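You operate a simulated robot arm through the tools that you are given. There is no shell and no other tool. Be economical: measure what you need, move in short steps, check, and stop when the job is done.

You run a simulated two-armed robot. Do the job below in one go: nothing can be reset, and whatever is moved stays where it is left.

Task
Take the murayoshen box set on the top of the picking table and put it away on the high shelf over the sorting bench.

It is judged by the outcome, as a careful person would: the job done as asked, and still so three seconds after it is handed in. It fails if anything else is knocked over, pushed out of place, dropped, spilled or broken.

Robot
Two 7-joint arms with two-finger parallel grippers on one trunk, on a base that drives. Base frame: it is fixed to the floor where the robot stands at the start and does not move with it; the origin is under the middle of the robot, x ahead of it, y to its left, z up. Readings come in mm, degrees, newtons and seconds.
The left shoulder is at the start at [70, 134, 1201], the right one opposite. With the tool pointing down near the work surface each hand reaches from about 100 to 640 mm from the robot's upright axis, wherever it stands, measured 20 degrees to its own side. Places, roughly: high shelf over the sorting bench [-10600, -3900, 1600]. Payload 1.57 kg a hand.
Tool frame (each hand has its own): the origin (TCP) lies between the finger pads and is the grasp point; the fingertips stand 30 mm ahead of it; z points along the fingers, y is the line along which they close. Largest opening 80 mm; finger width 17, thickness 12; the body of the gripper, 40 by 82 mm, starts 80 mm behind the TCP.
Orientation is told as [roll, pitch, yaw] about the base's x, y, z axes, in that order, counted from this pose: with the fingers straight down and closing along the base's y, the tool's x points along the base's -x, its y along +y and its z along -z.

Tools
- The arms move only by the tool apply_moves. It takes "left_series", "right_series" or both (then of equal length, played together; a hand with none holds still); each is a list of rows, each a list of 6 numbers: the shift along the base's x, y, z in units of 25 mm (1.0 is 25 mm), then the turn, a rotation vector about the base's x, y, z in units of 8 degrees (1.0 is 8 degrees). In form: [[dx, dy, dz, ax, ay, az], ...]. A call has 1 to 12 rows; each row shifts and turns the commanded pose from where the row before left it. "left_hand" and "right_hand" are, for a hand that has rows, the closure, from 0 (fully open) to 1 (shut), set as the call begins (left out, the last holds). A call with a number of a shift or a turn outside -1 to 1 is refused whole. Each row takes 0.2 s and may step no farther than 50 mm and 8.6 degrees from the row before; otherwise, or with a gripper value out of range, the whole call is refused. A pose out of reach is approached as far as the arm can. The call stops where the force on the tool passes 40 N (or 10 N more than at its start, if that is more) or the arm is blocked; 0.2 s more then pass. The fingers move at their own pace (about 153 mm/s each) and stop on an object; they squeeze with about 21 N. The grip force told is the motor's: it shows also when the fingers shut on nothing. Time passes only in rows, and 0.2 s behind the last, so rows that do not move let the fingers close. The reply holds the time, the measured pose of the TCP, the force on the tool along the base axes, the opening and the grip force, in the units named above and with some noise, with the torque about the TCP (base axes, N m) and any sound that the robot's microphone picked up.
- Cameras (640 x 400 px; columns grow to the right, rows downward): "scene" is now at [138.2, 36, 1426.6]; the picture's right is [0.38, -0.93, 0.00], its down [-0.63, -0.25, -0.74] and it looks along [0.68, 0.28, -0.68] (base axes); focal length 293 px, centre (320, 200). "left" rides on the left gripper at [72, 7, -122] in its tool frame; the picture's right is [-0.09, 1.00, 0.00], its down [-0.84, -0.08, -0.54] and it looks along [-0.54, -0.05, 0.84] (tool axes); focal length 238 px, centre (320, 200). "right" rides on the right gripper at [72, -7, -122] in its tool frame; the picture's right is [0.09, 1.00, 0.00], its down [-0.84, 0.08, -0.54] and it looks along [-0.54, 0.05, 0.84] (tool axes); focal length 238 px, centre (320, 200). There is no depth. A picture from a camera that has moved, and an enlarged one, comes with that camera's place and axes in the base frame and with its lens. The place of the scene camera against the robot may be out by one fixed shift of up to 25 mm in any direction.
- get_image(camera): a new picture of that camera. It takes no simulated time.
- slide_trunk(by): slides the trunk up (or, below 0, down) by that many mm; the arms and the scene camera ride with it, the base frame stays. It gives what a move gives, with no picture.
- roll_base(legs): drives the robot by 1 to 6 legs, each [ahead, left, turn to the left] in mm, mm and degrees, along the robot's own axes; the way and the turn of a leg run together, so that a leg with both is an arc; at most 1500 mm and 180 degrees a leg. The arms and the cameras ride along, it lands a little off, and it stops where it bumps. It gives what a move gives.
- pan_tilt(pan, tilt): turns the head with the scene camera to pan (to the left, within 86 degrees either way) and tilt (down, from -29 to 69), counted from straight ahead of the robot. It gives what a move gives.
- zoom(camera, box): a new picture of the part [left, top, right, bottom] of that camera's present view, enlarged. It takes no simulated time.
- job_done(): hands the job in; it is judged then, once.

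Work in short steps. Places have to be worked out from the pictures, the camera data and where the tool is seen: move nearer, look again, correct. Check each grasp and each placing, and mend what went wrong. You have 120 turns and 88 pictures in all, those below and enlarged ones among them. Open the grippers and draw the arms clear of the work before you hand the job in, unless the task says otherwise; then end with one line.

The tools are called after "Call:" as a command line: name --argument value ..., lists and objects as JSON in quotes. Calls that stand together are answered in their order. apply_moves: Moves the arms, as the interface text tells. Its arguments: {"type":"object","properties":{"left_series":{"type":"array","items":{"type":"array","items":{"type":"number"}}},"left_hand":{"type":"number"},"right_series":{"type":"array","items":{"type":"array","items":{"type":"number"}}},"right_hand":{"type":"number"}},"required":[]} The other tools are called the same way: slide_trunk (by) slides the trunk up or down; roll_base (legs) drives the base; pan_tilt (pan, tilt) turns the head that bears the scene camera; get_image (camera) takes a picture; zoom (camera, box) takes an enlarged picture of a part of a camera's view; job_done () hands the job in.

At the start:

```text
t: 0.0
left_tcp_pos: [380.0, 382.2, 1197.4]
left_ee_rot: [0.0, 0.0, 0.0]
left_contact_force: [-0.4, 0.2, -0.5]
left_wrist_torque: [0.01, 0.02, 0.02]
left_grip_width: 80.0
left_grip_force: 0.0
right_tcp_pos: [388.2, -26.5, 1183.2]
right_ee_rot: [0.0, 0.0, 0.0]
right_contact_force: [0.0, -0.1, 0.1]
right_wrist_torque: [0.0, -0.01, -0.01]
right_grip_width: 80.1
right_grip_force: 0.2
trunk travel left (down, up): [-775.0, 165.0]
robot x, y, heading: [1.1, 0.9, -0.1]
head pan, tilt: [22.1, 42.5]
```

scene: 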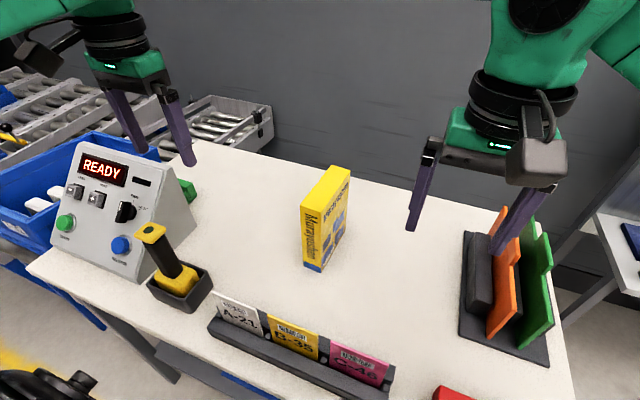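
right: 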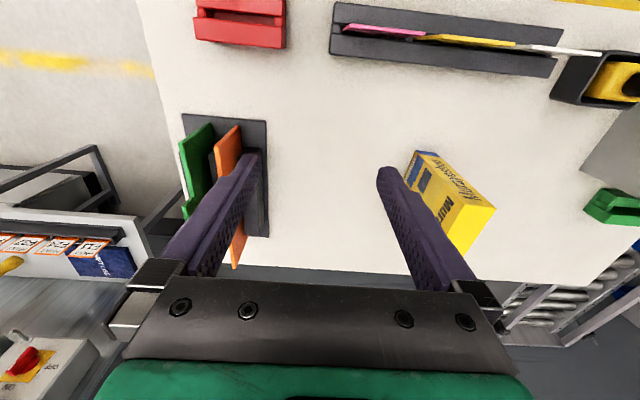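
left: 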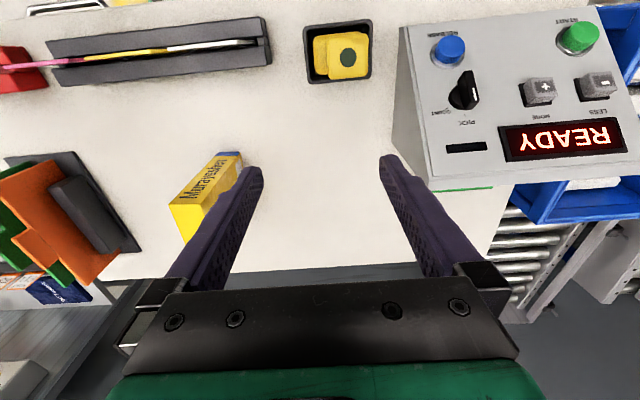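

I zoom on the box in the present views to work out its place.

Call:
zoom --camera "scene" --box '[260, 140, 420, 300]'

Call:
zoom --camera "right" --box '[360, 120, 520, 280]'

Call:
zoom --camera "left" --box '[140, 120, 300, 280]'

```text
2.50 times, centred on (340, 220) of scene
camera zoom: at [138.2, 36.0, 1426.6], right [0.38, -0.93, 0.0], down [-0.63, -0.25, -0.74], along [0.68, 0.28, -0.68], focal length 732 px, centre (270, 150)
```

zoom: 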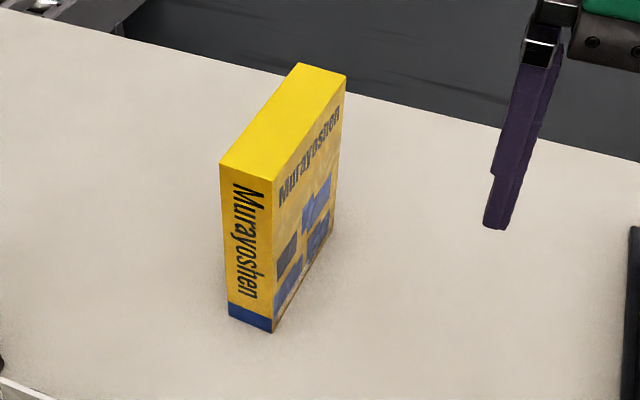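

```text
2.50 times, centred on (440, 200) of right
camera zoom: at [316.8, -32.4, 1305.7], right [-0.09, 1.0, 0.0], down [0.84, 0.08, 0.54], along [0.54, 0.05, -0.84], focal length 596 px, centre (20, 200)
```

zoom: 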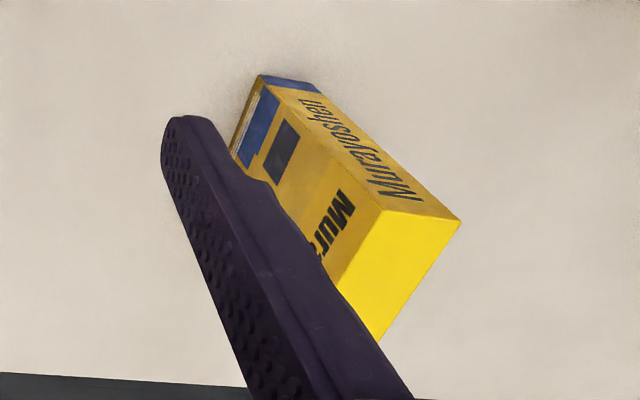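

```text
2.50 times, centred on (220, 200) of left
camera zoom: at [308.4, 388.8, 1318.7], right [0.09, 1.0, 0.0], down [0.84, -0.08, 0.54], along [0.54, -0.05, -0.84], focal length 596 px, centre (570, 200)
```

zoom: 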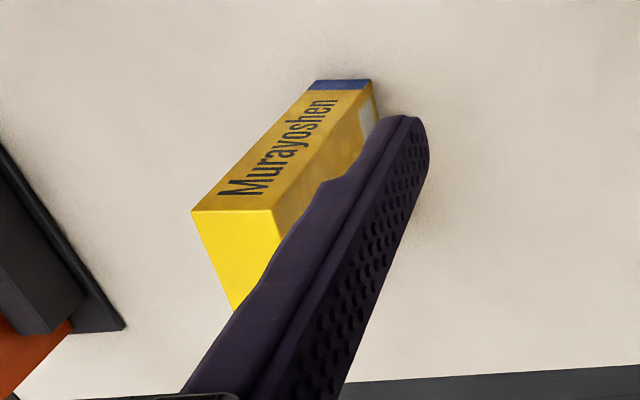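

The two hand views put the box upright with top at z≈1052, the table at z≈865, near face x≈470, y 168–213, about 141 deep, yaw ≈ -4.5°. I'll grasp it with the left hand held level (fingers forward), straddling from above, so that it can later go onto the high shelf; first I turn the hand level above the box.

Call:
apply_moves --left_hand 0 --left_series '[[0.5, -0.6, 0.1, 0, -0.95, 0], [0.5, -0.6, 0.1, 0, -0.95, 0], [0.5, -0.6, 0.1, 0, -0.95, 0], [0.5, -0.6, 0.1, 0, -0.95, 0], [0.5, -0.6, 0.1, 0, -0.95, 0], [0.5, -0.6, 0.1, 0, -0.95, 0], [0.5, -0.6, 0, 0, -0.95, 0], [0.5, -0.6, 0, 0, -0.95, 0], [0.5, -0.6, 0, 0, -0.95, 0], [0.5, -0.6, 0, 0, -0.95, 0], [0.5, -0.6, 0, 0, -0.95, 0], [0.5, -0.6, 0, 0, -0.8, 0]]'

```text
t: 2.6
left_tcp_pos: [531.4, 202.1, 1212.4]
left_ee_rot: [117.2, -89.9, -117.3]
left_contact_force: [0.3, -0.4, 0.3]
left_wrist_torque: [0.0, -0.02, 0.02]
left_grip_width: 80.1
left_grip_force: 0.0
right_tcp_pos: [390.5, -27.0, 1183.3]
right_ee_rot: [0.1, 0.1, -0.1]
right_contact_force: [0.0, -0.6, 0.1]
right_wrist_torque: [0.01, 0.0, 0.0]
right_grip_width: 80.1
right_grip_force: 0.1
trunk travel left (down, up): [-775.0, 165.0]
robot x, y, heading: [2.7, 0.7, 0.2]
head pan, tilt: [22.1, 42.5]
```

The hand is level at (531, 202, 1212). I turn to the box's yaw, centre in y, and come down to just above the box.

Call:
apply_moves --left_series '[[0, -0.64, 0, 0, 0, -0.56], [0, 0, -0.9, 0, 0, 0], [0, 0, -0.9, 0, 0, 0], [0, 0, -0.9, 0, 0, 0], [0, 0, -0.9, 0, 0, 0]]'

Call:
get_image --camera "scene"

Call:
get_image --camera "right"

```text
t: 3.8
left_tcp_pos: [529.5, 188.4, 1122.7]
left_ee_rot: [150.9, -89.9, -155.4]
left_contact_force: [0.0, 0.4, -0.6]
left_wrist_torque: [-0.05, 0.0, 0.02]
left_grip_width: 79.7
left_grip_force: 0.1
right_tcp_pos: [388.7, -25.8, 1183.3]
right_ee_rot: [0.0, 0.0, -0.1]
right_contact_force: [-0.1, 0.2, -0.1]
right_wrist_torque: [0.01, -0.01, 0.0]
right_grip_width: 79.9
right_grip_force: 0.0
trunk travel left (down, up): [-775.0, 165.0]
robot x, y, heading: [1.8, -1.1, -0.0]
head pan, tilt: [22.1, 42.5]
```

```text
81 pictures are left
camera scene: at [137.9, 35.8, 1426.7], right [0.38, -0.93, 0.0], down [-0.63, -0.25, -0.74], along [0.68, 0.28, -0.68], focal length 293 px, centre (320, 200)
```

scene: 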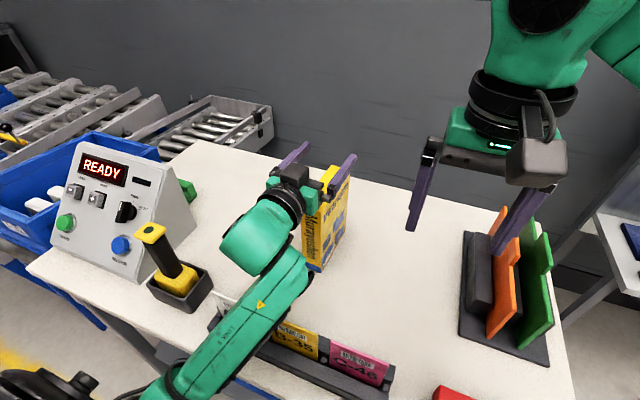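

```text
80 pictures are left
camera right: at [316.6, -32.5, 1305.8], right [-0.09, 1.0, 0.0], down [0.84, 0.08, 0.54], along [0.54, 0.05, -0.84], focal length 238 px, centre (320, 200)
```

right: 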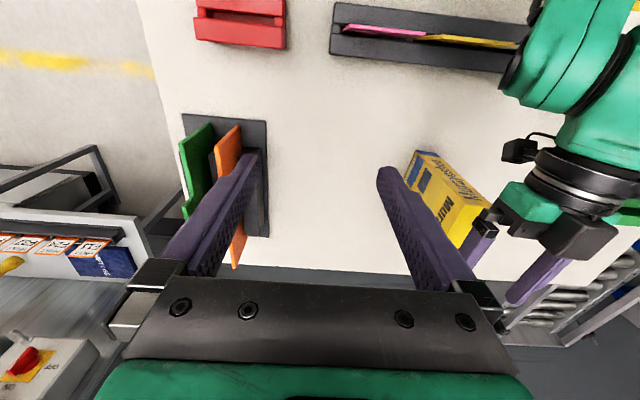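

The hand is above the box with fingers on both sides. I descend to z≈1060 and check straddle and the forearm's clearance over the card rack.

Call:
apply_moves --left_series '[[0, 0, -0.9, 0, 0, 0], [0, 0, -0.9, 0, 0, 0], [0, 0, -0.6, 0, 0, 0]]'

Call:
zoom --camera "scene" --box '[180, 130, 420, 370]'

Call:
zoom --camera "right" --box '[400, 0, 640, 300]'

```text
t: 4.6
left_tcp_pos: [530.0, 187.8, 1060.5]
left_ee_rot: [126.3, -90.0, -130.6]
left_contact_force: [-0.5, 0.2, -0.4]
left_wrist_torque: [0.02, 0.01, 0.01]
left_grip_width: 80.2
left_grip_force: 0.1
right_tcp_pos: [389.0, -26.9, 1183.3]
right_ee_rot: [-0.1, 0.0, 0.0]
right_contact_force: [0.5, 1.0, 0.0]
right_wrist_torque: [0.01, 0.02, -0.01]
right_grip_width: 80.1
right_grip_force: 0.0
trunk travel left (down, up): [-775.0, 165.0]
robot x, y, heading: [4.1, -1.8, -0.1]
head pan, tilt: [22.1, 42.5]
```

```text
1.67 times, centred on (300, 250) of scene
camera zoom: at [138.1, 35.8, 1426.7], right [0.38, -0.93, 0.0], down [-0.63, -0.25, -0.74], along [0.68, 0.28, -0.68], focal length 488 px, centre (353, 117)
```

zoom: 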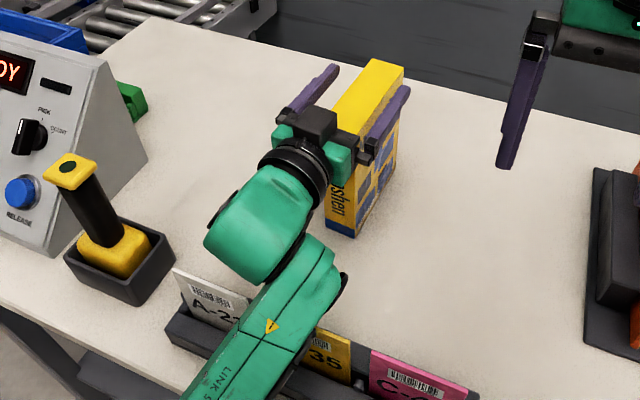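

```text
1.33 times, centred on (520, 150) of right
camera zoom: at [316.8, -32.6, 1305.7], right [-0.09, 1.0, 0.0], down [0.84, 0.08, 0.54], along [0.54, 0.05, -0.84], focal length 318 px, centre (53, 267)
```

zoom: 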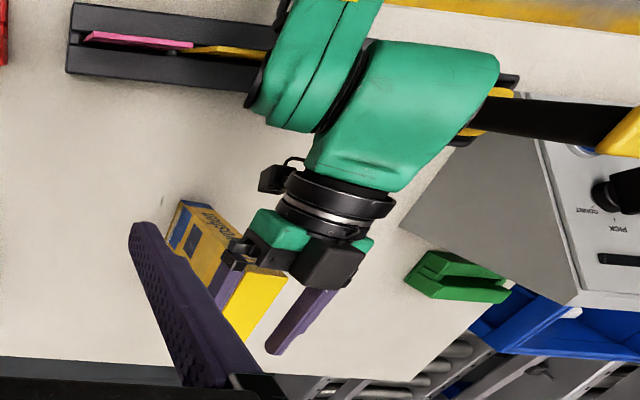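

The fingers straddle the box (about 4 mm too far to +y). The forearm runs low over the card rack, so I raise the trunk (needed for the shelf anyway) so that the arm reaches down from above.

Call:
slide_trunk --by 160

Call:
apply_moves --left_series '[[0, -0.12, -0.9, 0, 0, 0], [0, 0, -0.9, 0, 0, 0], [0, 0, -0.9, 0, 0, 0], [0, 0, -0.9, 0, 0, 0], [0, 0, -0.9, 0, 0, 0], [0, 0, -0.9, 0, 0, 0], [0, 0, -0.9, 0, 0, 0]]'

Call:
get_image --camera "scene"

```text
t: 6.4
left_tcp_pos: [529.4, 186.8, 1222.0]
left_ee_rot: [-78.0, -90.0, 73.4]
left_contact_force: [-0.3, 0.6, 0.3]
left_wrist_torque: [-0.03, -0.01, -0.01]
left_grip_width: 79.9
left_grip_force: 0.0
right_tcp_pos: [387.2, -25.7, 1343.8]
right_ee_rot: [0.0, 0.0, 0.0]
right_contact_force: [0.3, -0.5, 0.8]
right_wrist_torque: [0.02, 0.0, 0.01]
right_grip_width: 80.0
right_grip_force: 0.1
trunk travel left (down, up): [-935.0, 5.0]
robot x, y, heading: [0.4, -5.1, 0.4]
head pan, tilt: [22.1, 42.5]
```

```text
t: 8.0
left_tcp_pos: [530.9, 184.9, 1061.9]
left_ee_rot: [154.1, -90.0, -158.5]
left_contact_force: [0.4, 0.6, 0.3]
left_wrist_torque: [-0.02, 0.0, -0.02]
left_grip_width: 79.9
left_grip_force: 0.2
right_tcp_pos: [388.2, -27.0, 1343.8]
right_ee_rot: [0.0, 0.0, 0.0]
right_contact_force: [-0.1, 1.0, -0.1]
right_wrist_torque: [0.01, -0.01, -0.04]
right_grip_width: 79.9
right_grip_force: 0.0
trunk travel left (down, up): [-935.0, 5.0]
robot x, y, heading: [0.3, 2.3, 0.4]
head pan, tilt: [22.1, 42.5]
```

```text
77 pictures are left
camera scene: at [138.6, 36.0, 1586.6], right [0.38, -0.93, 0.0], down [-0.63, -0.25, -0.74], along [0.68, 0.28, -0.68], focal length 293 px, centre (320, 200)
```

scene: 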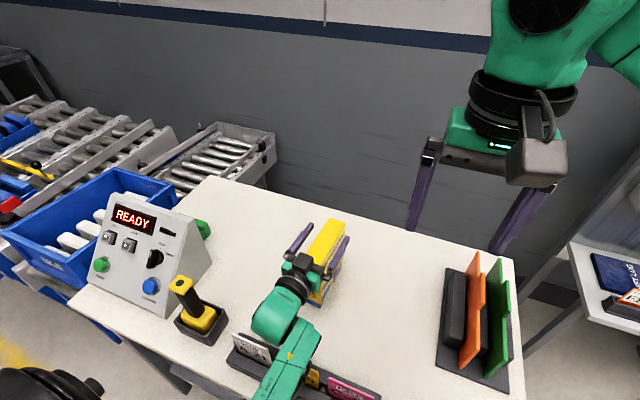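

The forearm now comes down from higher up. I lower to z≈1015 for the grip and look again before closing.

Call:
apply_moves --left_series '[[0, 0, -0.6, 0, 0, 0], [0, 0, -0.6, 0, 0, 0], [0, 0, -0.6, 0, 0, 0]]'

Call:
zoom --camera "scene" --box '[200, 200, 400, 400]'

Call:
get_image --camera "right"

```text
t: 8.8
left_tcp_pos: [528.6, 187.6, 1018.2]
left_ee_rot: [169.1, -89.9, -173.6]
left_contact_force: [-0.1, -0.9, 0.2]
left_wrist_torque: [-0.01, 0.02, 0.0]
left_grip_width: 79.9
left_grip_force: 0.1
right_tcp_pos: [389.9, -26.4, 1342.9]
right_ee_rot: [-0.1, 0.0, 0.0]
right_contact_force: [0.1, 0.7, 0.3]
right_wrist_torque: [-0.02, -0.04, -0.01]
right_grip_width: 80.0
right_grip_force: 0.0
trunk travel left (down, up): [-935.0, 5.0]
robot x, y, heading: [2.0, -2.4, -0.0]
head pan, tilt: [22.1, 42.5]
```

```text
2.00 times, centred on (300, 300) of scene
camera zoom: at [138.1, 35.9, 1586.7], right [0.38, -0.93, 0.0], down [-0.63, -0.25, -0.74], along [0.68, 0.28, -0.68], focal length 585 px, centre (360, 0)
```

zoom: 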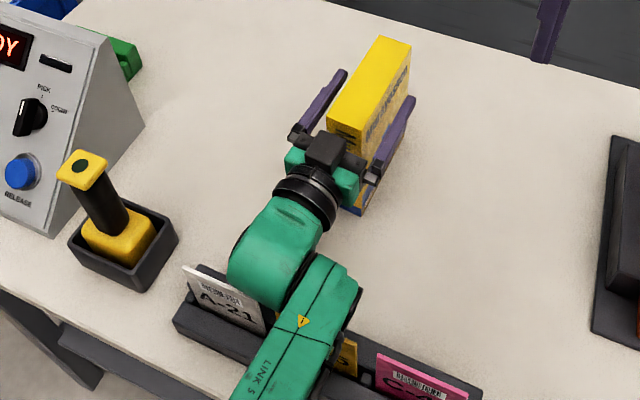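

```text
75 pictures are left
camera right: at [316.8, -32.5, 1465.8], right [-0.09, 1.0, 0.0], down [0.84, 0.08, 0.54], along [0.54, 0.05, -0.84], focal length 238 px, centre (320, 200)
```

right: 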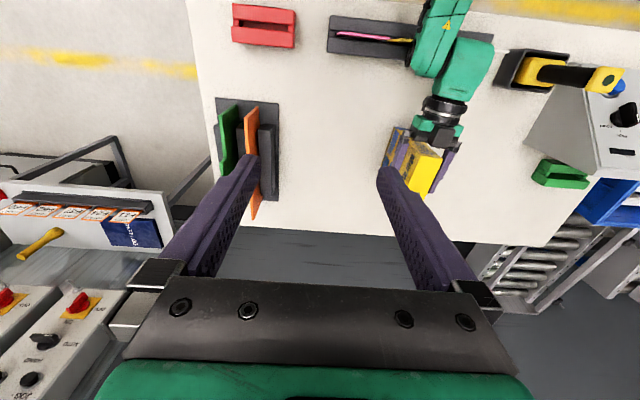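

The box lies between the fingers and the wrist is clear of the rack. I close the left hand.

Call:
apply_moves --left_hand 1 --left_series '[[0, 0, 0, 0, 0, 0], [0, 0, 0, 0, 0, 0], [0, 0, 0, 0, 0, 0]]'

Call:
apply_moves --left_series '[[0, 0, 0.4, 0, 0, 0], [0, 0, 0.8, 0, 0, 0], [0, 0, 0.8, 0, 0, 0]]'

Call:
zoom --camera "scene" --box '[200, 200, 400, 400]'

```text
t: 9.6
left_tcp_pos: [527.7, 185.9, 1020.1]
left_ee_rot: [171.3, -89.9, -175.8]
left_contact_force: [-0.1, 0.6, 0.7]
left_wrist_torque: [0.06, -0.32, 0.03]
left_grip_width: 44.9
left_grip_force: 20.9
right_tcp_pos: [387.7, -25.4, 1342.7]
right_ee_rot: [0.0, 0.1, 0.1]
right_contact_force: [0.4, 0.3, 1.2]
right_wrist_torque: [0.03, 0.02, -0.02]
right_grip_width: 80.1
right_grip_force: 0.1
trunk travel left (down, up): [-935.0, 5.0]
robot x, y, heading: [-1.7, 0.3, 0.0]
head pan, tilt: [22.1, 42.5]
```

```text
t: 10.4
left_tcp_pos: [529.5, 185.8, 1069.2]
left_ee_rot: [-26.6, -89.8, 22.1]
left_contact_force: [0.9, 0.6, -3.2]
left_wrist_torque: [0.01, 0.09, 0.04]
left_grip_width: 45.1
left_grip_force: 20.9
right_tcp_pos: [389.2, -25.0, 1342.2]
right_ee_rot: [0.0, 0.0, 0.1]
right_contact_force: [0.6, 0.2, 0.0]
right_wrist_torque: [-0.01, 0.0, 0.02]
right_grip_width: 80.0
right_grip_force: 0.0
trunk travel left (down, up): [-935.0, 5.0]
robot x, y, heading: [-2.2, 4.1, -0.1]
head pan, tilt: [22.1, 42.5]
```

```text
2.00 times, centred on (300, 300) of scene
camera zoom: at [138.5, 36.2, 1586.6], right [0.38, -0.93, 0.0], down [-0.63, -0.25, -0.74], along [0.68, 0.28, -0.68], focal length 585 px, centre (360, 0)
```

zoom: 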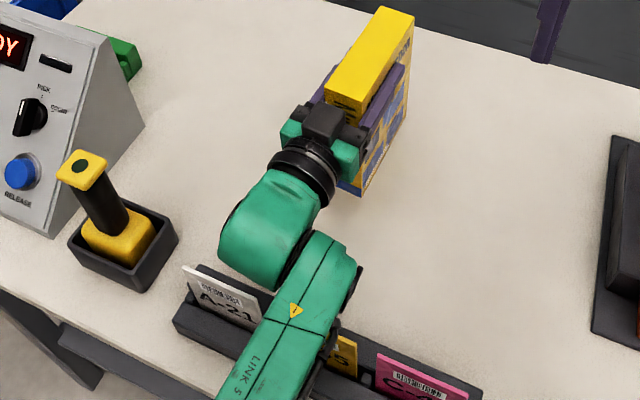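

The box is gripped (width 45 mm, ~3.3 N) and lifted level. I raise it well clear and look about for a way to drive.

Call:
apply_moves --left_series '[[0, 0, 0.9, 0, 0, 0], [0, 0, 0.9, 0, 0, 0], [0, 0, 0.9, 0, 0, 0], [0, 0, 0.9, 0, 0, 0], [0, 0, 0.9, 0, 0, 0], [0, 0, 0.9, 0, 0, 0], [0, 0, 0.9, 0, 0, 0], [0, 0, 0.9, 0, 0, 0], [0, 0, 0.9, 0, 0, 0]]'

Call:
pan_tilt --pan -86 --tilt 15

Call:
get_image --camera "scene"

Call:
pan_tilt --pan 86 --tilt 15

Call:
get_image --camera "scene"

```text
t: 12.4
left_tcp_pos: [531.7, 182.8, 1272.5]
left_ee_rot: [-3.9, -90.0, -0.6]
left_contact_force: [0.4, 0.5, -3.4]
left_wrist_torque: [0.01, 0.03, -0.02]
left_grip_width: 44.9
left_grip_force: 21.4
right_tcp_pos: [389.6, -27.4, 1342.3]
right_ee_rot: [-0.1, 0.2, 0.1]
right_contact_force: [-0.6, -0.7, 0.2]
right_wrist_torque: [0.04, 0.03, -0.02]
right_grip_width: 79.9
right_grip_force: 0.0
trunk travel left (down, up): [-935.0, 5.0]
robot x, y, heading: [-3.4, 1.8, 0.4]
head pan, tilt: [22.1, 42.5]
```

```text
t: 14.3
left_tcp_pos: [529.8, 184.1, 1271.6]
left_ee_rot: [-27.3, -89.9, 22.7]
left_contact_force: [-0.8, 0.4, -3.2]
left_wrist_torque: [0.0, 0.05, 0.01]
left_grip_width: 45.1
left_grip_force: 21.0
right_tcp_pos: [389.7, -25.6, 1342.9]
right_ee_rot: [0.1, 0.1, -0.1]
right_contact_force: [0.2, 0.2, 0.1]
right_wrist_torque: [-0.04, 0.0, 0.0]
right_grip_width: 80.1
right_grip_force: 0.1
trunk travel left (down, up): [-935.0, 5.0]
robot x, y, heading: [0.4, 1.5, -0.1]
head pan, tilt: [-85.9, 15.0]
```

```text
73 pictures are left
camera scene: at [68.6, -88.3, 1629.8], right [-1.0, -0.07, 0.0], down [-0.02, 0.26, -0.97], along [0.07, -0.96, -0.26], focal length 293 px, centre (320, 200)
```

scene: 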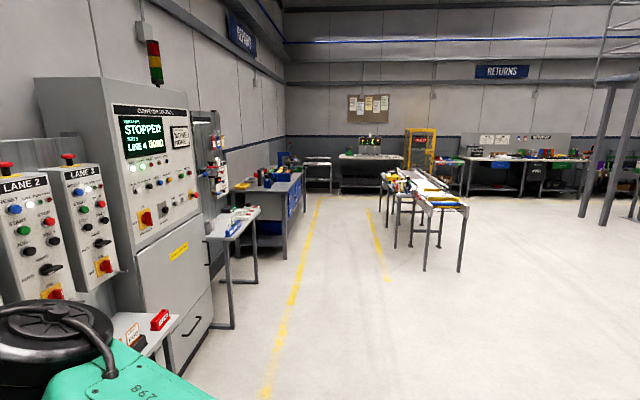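

```text
t: 16.9
left_tcp_pos: [530.7, 183.9, 1270.4]
left_ee_rot: [-26.8, -89.9, 22.3]
left_contact_force: [0.3, -1.0, -4.3]
left_wrist_torque: [0.0, 0.02, 0.0]
left_grip_width: 44.9
left_grip_force: 20.8
right_tcp_pos: [390.3, -26.5, 1343.4]
right_ee_rot: [0.0, 0.1, 0.1]
right_contact_force: [0.0, -0.5, 0.6]
right_wrist_torque: [0.01, -0.01, -0.02]
right_grip_width: 80.0
right_grip_force: 0.1
trunk travel left (down, up): [-935.0, 5.0]
robot x, y, heading: [-1.6, -2.6, 0.1]
head pan, tilt: [85.9, 15.0]
```

```text
72 pictures are left
camera scene: at [68.6, 98.1, 1629.8], right [1.0, -0.07, 0.0], down [-0.02, -0.26, -0.97], along [0.07, 0.96, -0.26], focal length 293 px, centre (320, 200)
```

scene: 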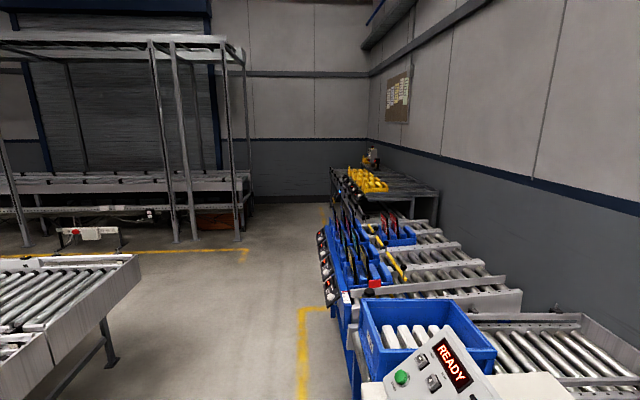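

The hall is open to the right and behind on the right; a conveyor stands to the rear left. I back off 500 mm from the table, turn right 90° and look toward where the sorting bench should be.

Call:
roll_base --legs '[[-500, 0, 0], [0, 0, -90]]'

Call:
pan_tilt --pan -70 --tilt 10

Call:
get_image --camera "scene"

```text
t: 23.6
left_tcp_pos: [-309.5, -529.5, 1271.8]
left_ee_rot: [-38.6, -89.9, -55.9]
left_contact_force: [0.8, 0.3, -3.4]
left_wrist_torque: [0.03, -0.03, 0.0]
left_grip_width: 44.8
left_grip_force: 21.1
right_tcp_pos: [-519.2, -388.3, 1342.8]
right_ee_rot: [0.0, 0.1, -89.7]
right_contact_force: [0.0, -0.3, 0.8]
right_wrist_torque: [0.0, -0.01, 0.01]
right_grip_width: 80.0
right_grip_force: 0.0
trunk travel left (down, up): [-935.0, 5.0]
robot x, y, heading: [-493.1, 3.1, -89.9]
head pan, tilt: [85.9, 15.0]
```

```text
t: 26.0
left_tcp_pos: [-308.7, -528.7, 1271.8]
left_ee_rot: [-16.7, -89.8, -77.4]
left_contact_force: [0.2, -0.6, -2.6]
left_wrist_torque: [0.03, 0.0, 0.02]
left_grip_width: 45.0
left_grip_force: 21.0
right_tcp_pos: [-520.0, -387.7, 1343.5]
right_ee_rot: [0.0, 0.0, -89.8]
right_contact_force: [0.0, 0.0, 1.1]
right_wrist_torque: [-0.01, -0.01, -0.03]
right_grip_width: 79.8
right_grip_force: 0.1
trunk travel left (down, up): [-935.0, 5.0]
robot x, y, heading: [-491.3, -1.0, -89.8]
head pan, tilt: [-70.0, 10.0]
```

```text
71 pictures are left
camera scene: at [-570.1, -77.9, 1638.0], right [-0.35, 0.94, 0.0], down [0.16, 0.06, -0.98], along [-0.92, -0.34, -0.17], focal length 293 px, centre (320, 200)
```

scene: 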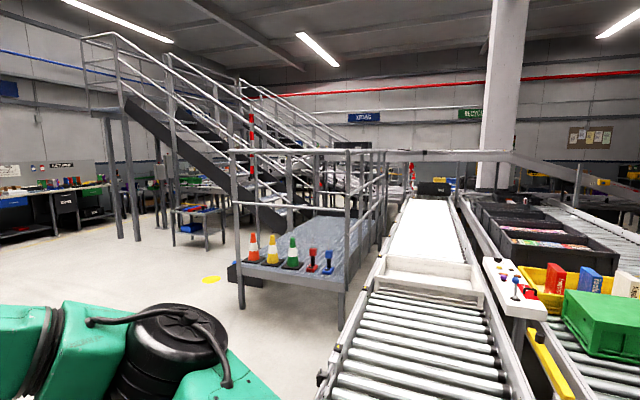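

A conveyor and a railed platform lie straight between me and the target. I zoom to read the signs and find the sorting bench and a lane.

Call:
zoom --camera "scene" --box '[200, 90, 520, 290]'

Call:
zoom --camera "scene" --box '[0, 100, 320, 300]'

```text
2.00 times, centred on (360, 190) of scene
camera zoom: at [-570.1, -77.9, 1638.0], right [-0.35, 0.94, 0.0], down [0.16, 0.06, -0.98], along [-0.92, -0.34, -0.17], focal length 585 px, centre (240, 220)
```

zoom: 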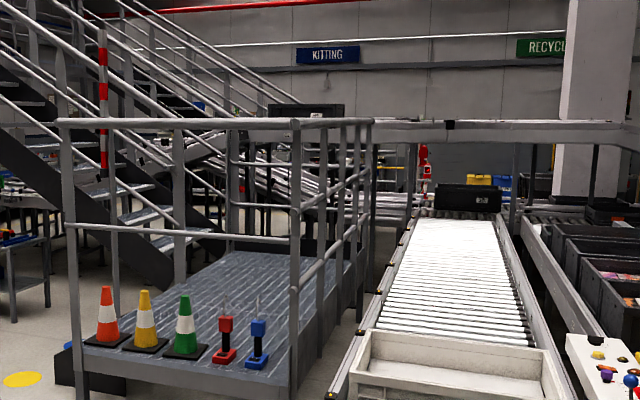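

```text
2.00 times, centred on (160, 200) of scene
camera zoom: at [-570.1, -77.9, 1638.0], right [-0.35, 0.94, 0.0], down [0.16, 0.06, -0.98], along [-0.92, -0.34, -0.17], focal length 585 px, centre (640, 200)
```

zoom: 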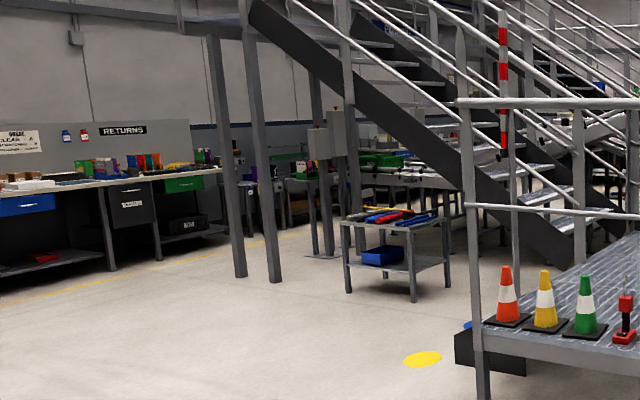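

The lane lies between a table at x≈-900…-1300, y<-3100 and the platform at x<-2980. I drive to about (-2100,-2500) and look again.

Call:
roll_base --legs '[[1200, 0, 0], [0, 0, -51], [1500, 0, 0], [500, 0, 0]]'

Call:
pan_tilt --pan 0 --tilt 10

Call:
get_image --camera "scene"

```text
t: 43.9
left_tcp_pos: [-2337.7, -2927.3, 1272.9]
left_ee_rot: [-158.2, -90.0, 12.3]
left_contact_force: [0.2, 0.2, -5.3]
left_wrist_torque: [0.03, -0.04, 0.01]
left_grip_width: 45.1
left_grip_force: 20.6
right_tcp_pos: [-2357.6, -2675.1, 1343.9]
right_ee_rot: [0.0, -0.1, -141.4]
right_contact_force: [0.0, -0.4, -0.1]
right_wrist_torque: [-0.03, 0.06, -0.03]
right_grip_width: 80.0
right_grip_force: 0.1
trunk travel left (down, up): [-935.0, 5.0]
robot x, y, heading: [-2038.0, -2455.4, -141.5]
head pan, tilt: [-70.0, 10.0]
```

```text
t: 45.3
left_tcp_pos: [-2338.6, -2929.7, 1271.3]
left_ee_rot: [-13.1, -89.9, -132.8]
left_contact_force: [-0.4, 0.5, -3.6]
left_wrist_torque: [-0.01, -0.02, 0.0]
left_grip_width: 44.8
left_grip_force: 21.4
right_tcp_pos: [-2360.7, -2676.4, 1342.9]
right_ee_rot: [0.0, 0.0, -141.4]
right_contact_force: [-0.6, 0.0, -0.1]
right_wrist_torque: [0.0, 0.04, 0.0]
right_grip_width: 80.0
right_grip_force: 0.0
trunk travel left (down, up): [-935.0, 5.0]
robot x, y, heading: [-2042.5, -2454.1, -141.3]
head pan, tilt: [0.0, 10.0]
```

```text
68 pictures are left
camera scene: at [-2140.9, -2540.4, 1637.9], right [-0.62, 0.78, 0.0], down [0.14, 0.11, -0.98], along [-0.77, -0.61, -0.17], focal length 293 px, centre (320, 200)
```

scene: 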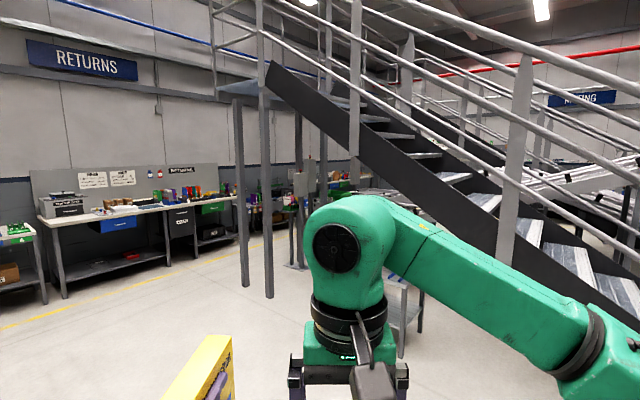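

The columns at x≈-4200 stand at y≈-4900 and -5350, and the Returns benches front is at y≈-6700, so a lane of over 1.1 m runs at y≈-6030. I drive to its mouth and face along -x.

Call:
roll_base --legs '[[0, 0, 37.7], [1500, 0, 0], [1500, 0, 0], [650, 0, 0], [0, 0, -76]]'

Call:
get_image --camera "scene"

```text
t: 68.2
left_tcp_pos: [-3392.3, -6218.6, 1271.1]
left_ee_rot: [-24.8, -89.9, -159.1]
left_contact_force: [0.5, 0.0, -4.1]
left_wrist_torque: [-0.02, 0.0, 0.01]
left_grip_width: 44.8
left_grip_force: 21.6
right_tcp_pos: [-3253.1, -6008.0, 1343.6]
right_ee_rot: [0.0, 0.0, -179.6]
right_contact_force: [0.7, 0.2, 0.4]
right_wrist_torque: [-0.03, -0.01, -0.02]
right_grip_width: 79.8
right_grip_force: 0.1
trunk travel left (down, up): [-935.0, 5.0]
robot x, y, heading: [-2860.9, -6032.5, -179.7]
head pan, tilt: [0.0, 10.0]
```

```text
67 pictures are left
camera scene: at [-2995.7, -6027.8, 1637.9], right [-0.01, 1.0, 0.0], down [0.17, 0.0, -0.98], along [-0.98, -0.01, -0.17], focal length 293 px, centre (320, 200)
```

scene: 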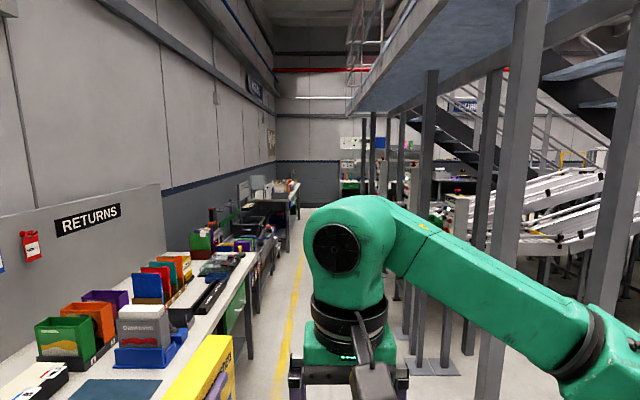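

The lane ahead is free on the yellow line as far as I can see; I zoom for the far end.

Call:
zoom --camera "scene" --box '[220, 120, 420, 300]'

```text
2.22 times, centred on (320, 210) of scene
camera zoom: at [-2995.7, -6027.8, 1637.9], right [-0.01, 1.0, 0.0], down [0.17, 0.0, -0.98], along [-0.98, -0.01, -0.17], focal length 650 px, centre (320, 178)
```

zoom: 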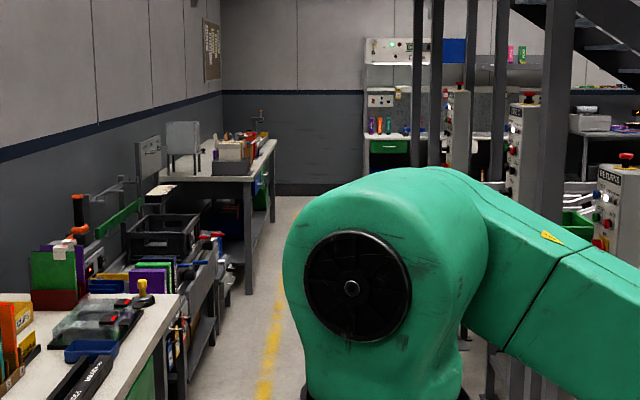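

A bench with a high shelf is seen at the far wall just where the target is given. I edge 80 mm right and drive 3 m down the lane.

Call:
roll_base --legs '[[0, -80, -0.3], [1500, 0, 0], [1500, 0, 0]]'

Call:
pan_tilt --pan -15 --tilt 10

Call:
get_image --camera "scene"

```text
t: 83.5
left_tcp_pos: [-6428.9, -6226.0, 1271.1]
left_ee_rot: [-10.9, -89.9, -170.8]
left_contact_force: [-0.7, 0.2, -2.8]
left_wrist_torque: [0.02, -0.05, 0.04]
left_grip_width: 44.8
left_grip_force: 20.5
right_tcp_pos: [-6296.8, -6010.0, 1342.7]
right_ee_rot: [-0.1, 0.0, -177.1]
right_contact_force: [0.2, 0.3, 0.3]
right_wrist_torque: [-0.03, 0.02, -0.03]
right_grip_width: 79.8
right_grip_force: 0.1
trunk travel left (down, up): [-935.0, 5.0]
robot x, y, heading: [-5909.3, -6016.3, -177.2]
head pan, tilt: [0.0, 10.0]
```

```text
t: 84.3
left_tcp_pos: [-6429.6, -6227.0, 1271.9]
left_ee_rot: [-3.6, -89.8, -178.1]
left_contact_force: [-0.5, 0.1, -3.9]
left_wrist_torque: [0.01, -0.07, 0.01]
left_grip_width: 44.9
left_grip_force: 21.3
right_tcp_pos: [-6299.1, -6008.3, 1342.9]
right_ee_rot: [0.0, 0.1, -177.1]
right_contact_force: [1.1, 0.7, 0.1]
right_wrist_torque: [0.0, 0.04, 0.03]
right_grip_width: 80.2
right_grip_force: 0.0
trunk travel left (down, up): [-935.0, 5.0]
robot x, y, heading: [-5907.9, -6014.9, -177.4]
head pan, tilt: [-15.0, 10.0]
```

```text
65 pictures are left
camera scene: at [-6039.2, -5993.9, 1637.9], right [0.21, 0.98, 0.0], down [0.17, -0.04, -0.98], along [-0.96, 0.21, -0.17], focal length 293 px, centre (320, 200)
```

scene: 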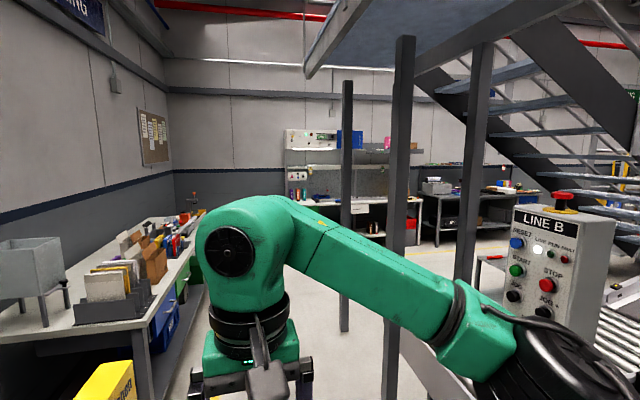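

I zoom in on the far bench and its shelf before going on.

Call:
zoom --camera "scene" --box '[260, 110, 500, 260]'

```text
2.67 times, centred on (380, 185) of scene
camera zoom: at [-6039.2, -5993.9, 1637.9], right [0.21, 0.98, 0.0], down [0.17, -0.04, -0.98], along [-0.96, 0.21, -0.17], focal length 780 px, centre (160, 240)
```

zoom: 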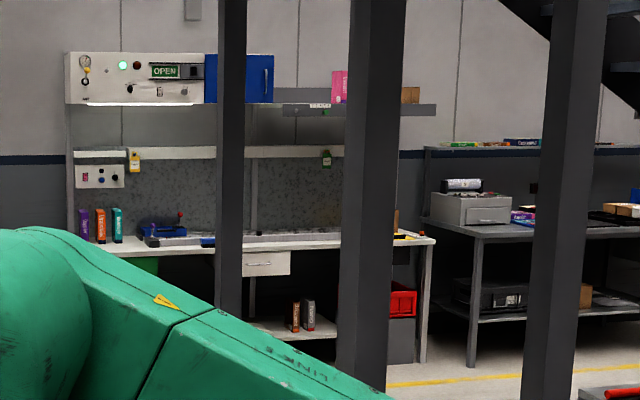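

The high shelf runs from y≈-5570 to ≈-3150 with a free stretch between the blue unit and the pink box at y≈-4100. I correct heading and drive on to x≈-9000.

Call:
roll_base --legs '[[0, -90, -2.6], [1500, 0, 0], [1500, 0, 0], [100, 0, 0]]'

Call:
pan_tilt --pan -50 --tilt 10

Call:
get_image --camera "scene"

```text
t: 100.3
left_tcp_pos: [-9547.6, -6119.3, 1274.9]
left_ee_rot: [176.4, -89.8, -1.1]
left_contact_force: [0.2, -1.1, -2.8]
left_wrist_torque: [0.01, -0.05, -0.05]
left_grip_width: 44.9
left_grip_force: 21.3
right_tcp_pos: [-9405.7, -5909.8, 1344.7]
right_ee_rot: [0.0, -0.4, -180.0]
right_contact_force: [0.3, 0.5, -0.1]
right_wrist_torque: [0.0, 0.01, 0.03]
right_grip_width: 80.3
right_grip_force: 0.1
trunk travel left (down, up): [-935.0, 5.0]
robot x, y, heading: [-9023.8, -5934.5, 179.9]
head pan, tilt: [-15.0, 10.0]
```

```text
t: 101.3
left_tcp_pos: [-9556.6, -6120.1, 1271.0]
left_ee_rot: [-6.1, -89.8, -178.3]
left_contact_force: [-0.3, 0.1, -3.2]
left_wrist_torque: [0.01, -0.07, -0.01]
left_grip_width: 44.9
left_grip_force: 21.1
right_tcp_pos: [-9413.3, -5909.9, 1343.0]
right_ee_rot: [0.0, 0.0, -179.9]
right_contact_force: [-0.5, -0.5, 0.6]
right_wrist_torque: [-0.01, -0.02, 0.02]
right_grip_width: 80.5
right_grip_force: 0.0
trunk travel left (down, up): [-935.0, 5.0]
robot x, y, heading: [-9021.7, -5938.0, 180.0]
head pan, tilt: [-50.0, 10.0]
```

```text
63 pictures are left
camera scene: at [-9124.9, -5860.5, 1637.8], right [0.77, 0.64, 0.0], down [0.11, -0.13, -0.98], along [-0.63, 0.75, -0.17], focal length 293 px, centre (320, 200)
```

scene: 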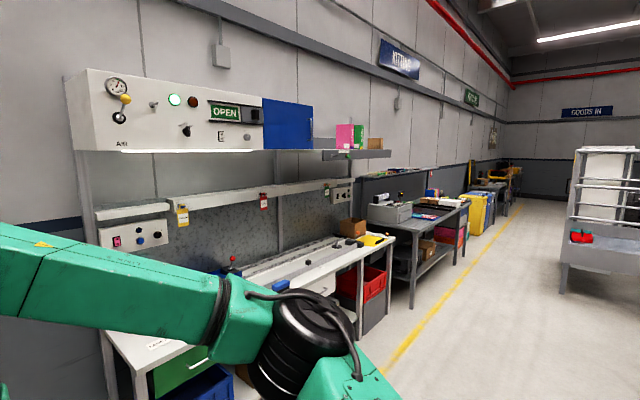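

The wall lane by the bench is open. I go ahead 250 mm and strafe right about 2 m so the left hand faces the free stretch of the shelf.

Call:
roll_base --legs '[[250, 0, 0], [0, -1500, 0], [0, -500, 0]]'

Call:
pan_tilt --pan 0 --tilt 5

Call:
get_image --camera "scene"

```text
t: 112.7
left_tcp_pos: [-9821.9, -4119.9, 1271.0]
left_ee_rot: [-42.4, -89.9, -140.4]
left_contact_force: [0.0, -0.8, -3.8]
left_wrist_torque: [-0.01, -0.09, 0.0]
left_grip_width: 45.1
left_grip_force: 20.6
right_tcp_pos: [-9686.1, -3907.0, 1343.4]
right_ee_rot: [-0.2, 0.0, -178.4]
right_contact_force: [-0.4, -0.1, -0.6]
right_wrist_torque: [0.02, 0.02, 0.0]
right_grip_width: 80.3
right_grip_force: 0.1
trunk travel left (down, up): [-935.0, 5.0]
robot x, y, heading: [-9298.0, -3918.3, -178.5]
head pan, tilt: [-50.0, 10.0]
```

```text
t: 113.9
left_tcp_pos: [-9822.6, -4118.2, 1271.5]
left_ee_rot: [-6.8, -89.9, -176.2]
left_contact_force: [0.8, -0.4, -3.4]
left_wrist_torque: [0.0, -0.02, 0.01]
left_grip_width: 45.0
left_grip_force: 21.0
right_tcp_pos: [-9686.0, -3905.4, 1343.5]
right_ee_rot: [0.0, -0.1, -178.4]
right_contact_force: [-0.2, 0.5, -0.7]
right_wrist_torque: [0.03, 0.0, -0.02]
right_grip_width: 79.8
right_grip_force: 0.2
trunk travel left (down, up): [-935.0, 5.0]
robot x, y, heading: [-9298.1, -3919.4, -178.4]
head pan, tilt: [0.0, 5.0]
```

```text
62 pictures are left
camera scene: at [-9428.4, -3920.2, 1646.0], right [-0.03, 1.0, 0.0], down [0.09, 0.0, -1.0], along [-1.0, -0.03, -0.09], focal length 293 px, centre (320, 200)
```

scene: 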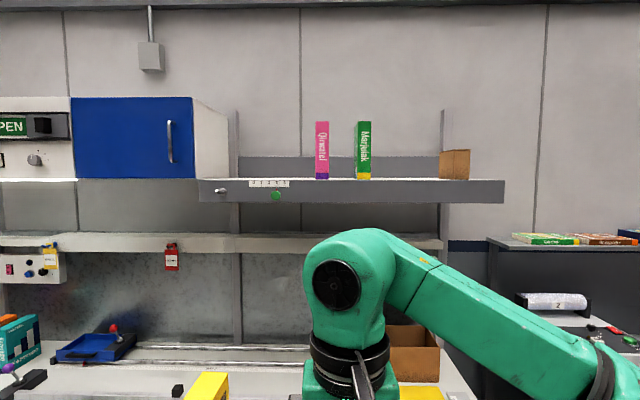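

The high shelf is in view; I zoom on its front for details, free space and surface.

Call:
zoom --camera "scene" --box '[190, 100, 350, 210]'

Call:
zoom --camera "scene" --box '[340, 100, 520, 220]'

```text
3.64 times, centred on (270, 155) of scene
camera zoom: at [-9428.4, -3920.2, 1646.0], right [-0.03, 1.0, 0.0], down [0.09, 0.0, -1.0], along [-1.0, -0.03, -0.09], focal length 1064 px, centre (502, 364)
```

zoom: 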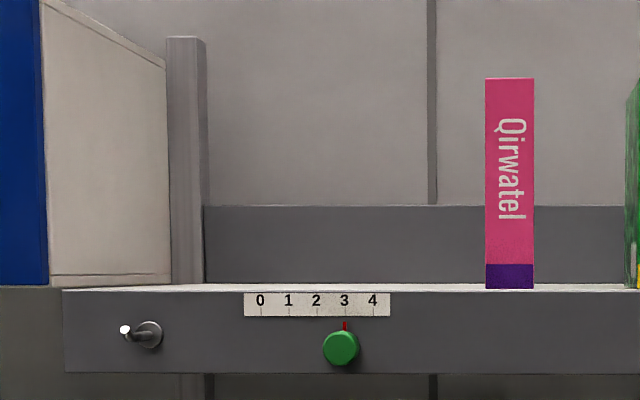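

```text
3.33 times, centred on (430, 160) of scene
camera zoom: at [-9428.4, -3920.2, 1646.0], right [-0.03, 1.0, 0.0], down [0.09, 0.0, -1.0], along [-1.0, -0.03, -0.09], focal length 975 px, centre (-47, 333)
```

zoom: 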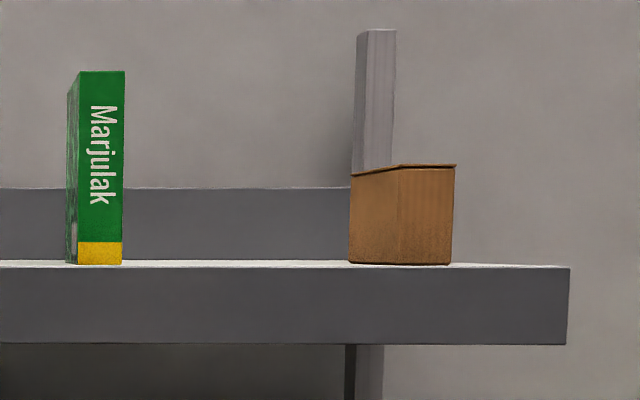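

The shelf's top is near z≈1600–1630, its front edge at x≈-10370, and the stretch y≈-4225…-3965 left of the pink box is free. I raise the held box here in the open, squaring its yaw to the shelf.

Call:
apply_moves --left_series '[[0, 0, 0.9, 0, 0, 0.36], [0, 0, 0.9, 0, 0, 0], [0, 0, 0.9, 0, 0, 0], [0, 0, 0.9, 0, 0, 0], [0, 0, 0.9, 0, 0, 0], [0, 0, 0.9, 0, 0, 0], [0, 0, 0.9, 0, 0, 0], [0, 0, 0.9, 0, 0, 0], [0, 0, 0.9, 0, 0, 0], [0, 0, 0.9, 0, 0, 0], [0, 0, 0.9, 0, 0, 0], [0, 0, 0.9, 0, 0, 0]]'

Call:
apply_moves --left_series '[[0, 0, 0.9, 0, 0, 0], [0, 0, 0.9, 0, 0, 0], [0, 0, 0.9, 0, 0, 0], [0, 0, 0.9, 0, 0, 0], [0, 0, 0.9, 0, 0, 0], [0, 0, 0.9, 0, 0, 0], [0, 0, 0.9, 0, 0, 0], [0, 0, 0.9, 0, 0, 0], [0, 0, 0.9, 0, 0, 0], [0, 0, 0.9, 0, 0, 0], [0, 0, 0.9, 0, 0, 0], [0, 0, 0.9, 0, 0, 0]]'

Call:
get_image --camera "scene"

Call:
get_image --camera "left"

```text
t: 116.5
left_tcp_pos: [-9822.0, -4118.9, 1541.5]
left_ee_rot: [6.7, -89.9, 173.2]
left_contact_force: [-0.4, -0.5, -3.3]
left_wrist_torque: [0.01, -0.05, 0.03]
left_grip_width: 44.9
left_grip_force: 21.1
right_tcp_pos: [-9685.0, -3905.0, 1343.7]
right_ee_rot: [-0.1, 0.0, -178.4]
right_contact_force: [0.3, -0.1, -0.2]
right_wrist_torque: [-0.01, 0.0, 0.01]
right_grip_width: 80.0
right_grip_force: 0.2
trunk travel left (down, up): [-935.0, 5.0]
robot x, y, heading: [-9294.9, -3919.3, -178.5]
head pan, tilt: [0.0, 5.0]
```

```text
t: 119.1
left_tcp_pos: [-9821.3, -4119.3, 1811.8]
left_ee_rot: [17.8, -90.0, 162.0]
left_contact_force: [0.7, 0.8, -3.7]
left_wrist_torque: [0.04, -0.07, 0.01]
left_grip_width: 45.0
left_grip_force: 21.0
right_tcp_pos: [-9684.9, -3904.4, 1343.2]
right_ee_rot: [-0.1, 0.1, -178.5]
right_contact_force: [-0.2, -0.2, -0.3]
right_wrist_torque: [-0.02, -0.01, 0.01]
right_grip_width: 79.9
right_grip_force: 0.0
trunk travel left (down, up): [-935.0, 5.0]
robot x, y, heading: [-9294.2, -3919.8, -178.5]
head pan, tilt: [0.0, 5.0]
```

```text
59 pictures are left
camera scene: at [-9427.0, -3919.4, 1646.1], right [-0.03, 1.0, 0.0], down [0.09, 0.0, -1.0], along [-1.0, -0.03, -0.09], focal length 293 px, centre (320, 200)
```

scene: 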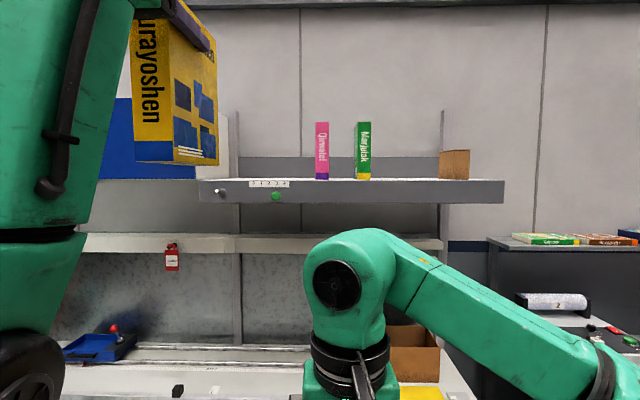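

```text
58 pictures are left
camera left: at [-9699.2, -4126.3, 1739.8], right [0.0, -1.0, 0.09], down [0.54, 0.08, 0.84], along [-0.84, 0.05, 0.54], focal length 238 px, centre (320, 200)
```

left: 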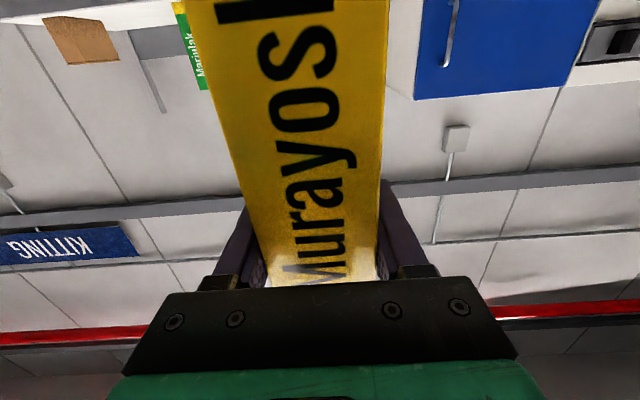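

The hand reaches the height with the box level (its bottom ≈1660, shelf ≈1629). I raise 15 mm more and drive 400 mm closer, still short of the shelf edge.

Call:
apply_moves --left_series '[[0, 0, 0.6, 0, 0, 0]]'

Call:
roll_base --legs '[[400, -30, 0]]'

Call:
get_image --camera "scene"

```text
t: 119.5
left_tcp_pos: [-9823.3, -4119.9, 1825.7]
left_ee_rot: [5.6, -89.8, 174.4]
left_contact_force: [0.2, -0.2, -3.1]
left_wrist_torque: [0.02, -0.06, -0.01]
left_grip_width: 44.9
left_grip_force: 21.4
right_tcp_pos: [-9685.8, -3904.7, 1342.8]
right_ee_rot: [0.0, 0.0, -178.4]
right_contact_force: [-0.1, -0.2, 0.4]
right_wrist_torque: [0.0, -0.01, -0.02]
right_grip_width: 80.1
right_grip_force: 0.1
trunk travel left (down, up): [-935.0, 5.0]
robot x, y, heading: [-9298.6, -3920.5, -178.3]
head pan, tilt: [0.0, 5.0]
```

```text
t: 122.0
left_tcp_pos: [-10217.2, -4096.0, 1828.5]
left_ee_rot: [-174.3, -89.8, -6.0]
left_contact_force: [0.6, -0.2, -3.5]
left_wrist_torque: [-0.01, -0.04, -0.03]
left_grip_width: 44.8
left_grip_force: 20.8
right_tcp_pos: [-10081.7, -3882.5, 1344.0]
right_ee_rot: [0.0, -0.1, -178.8]
right_contact_force: [-0.5, -0.3, -0.3]
right_wrist_torque: [0.01, 0.03, 0.03]
right_grip_width: 80.0
right_grip_force: 0.1
trunk travel left (down, up): [-935.0, 5.0]
robot x, y, heading: [-9695.8, -3900.3, -178.7]
head pan, tilt: [0.0, 5.0]
```

```text
57 pictures are left
camera scene: at [-9823.0, -3898.9, 1646.4], right [-0.02, 1.0, 0.0], down [0.08, 0.0, -1.0], along [-1.0, -0.02, -0.09], focal length 293 px, centre (320, 200)
```

scene: 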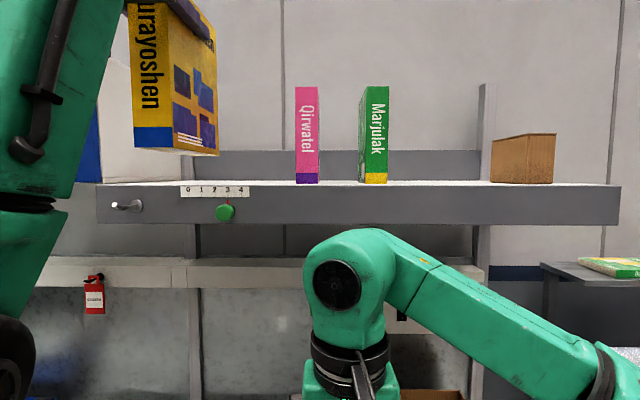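

Two views give the shelf front at x≈-10383, top z≈1626, and pink's left side at y≈-3960. Before going nearer I draw the right hand back 150 mm so it stays clear of the bench rail.

Call:
apply_moves --right_series '[[0.8, 0, 0, 0, 0, 0], [0.8, 0, 0, 0, 0, 0], [0.8, 0, 0, 0, 0, 0], [0.8, 0, 0, 0, 0, 0], [0.8, 0, 0, 0, 0, 0], [0.8, 0, 0, 0, 0, 0], [0.8, 0, 0, 0, 0, 0]]'

Call:
pan_tilt --pan 0 --tilt 40

Call:
get_image --camera "scene"

```text
t: 123.6
left_tcp_pos: [-10222.7, -4097.2, 1825.9]
left_ee_rot: [-9.6, -89.8, -170.7]
left_contact_force: [0.4, -0.2, -4.4]
left_wrist_torque: [0.0, -0.08, 0.0]
left_grip_width: 44.9
left_grip_force: 21.1
right_tcp_pos: [-9944.2, -3882.3, 1343.8]
right_ee_rot: [0.0, 0.0, -178.8]
right_contact_force: [-0.2, 0.6, 0.5]
right_wrist_torque: [-0.03, 0.02, 0.03]
right_grip_width: 79.9
right_grip_force: 0.0
trunk travel left (down, up): [-935.0, 5.0]
robot x, y, heading: [-9694.2, -3898.0, -178.7]
head pan, tilt: [0.0, 5.0]
```

```text
t: 124.6
left_tcp_pos: [-10223.5, -4096.3, 1826.2]
left_ee_rot: [1.6, -89.9, 178.0]
left_contact_force: [0.0, 0.3, -4.3]
left_wrist_torque: [0.02, -0.06, 0.02]
left_grip_width: 44.8
left_grip_force: 20.8
right_tcp_pos: [-9944.9, -3882.9, 1344.9]
right_ee_rot: [0.0, 0.0, -178.7]
right_contact_force: [-0.8, 0.3, 0.0]
right_wrist_torque: [-0.01, 0.01, 0.02]
right_grip_width: 80.1
right_grip_force: 0.1
trunk travel left (down, up): [-935.0, 5.0]
robot x, y, heading: [-9695.7, -3899.2, -178.7]
head pan, tilt: [0.0, 40.0]
```

```text
56 pictures are left
camera scene: at [-9820.6, -3898.5, 1590.3], right [-0.02, 1.0, 0.0], down [0.64, 0.01, -0.77], along [-0.77, -0.02, -0.64], focal length 293 px, centre (320, 200)
```

scene: 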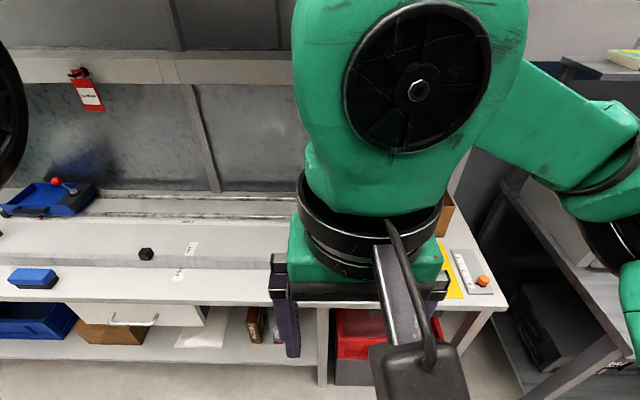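

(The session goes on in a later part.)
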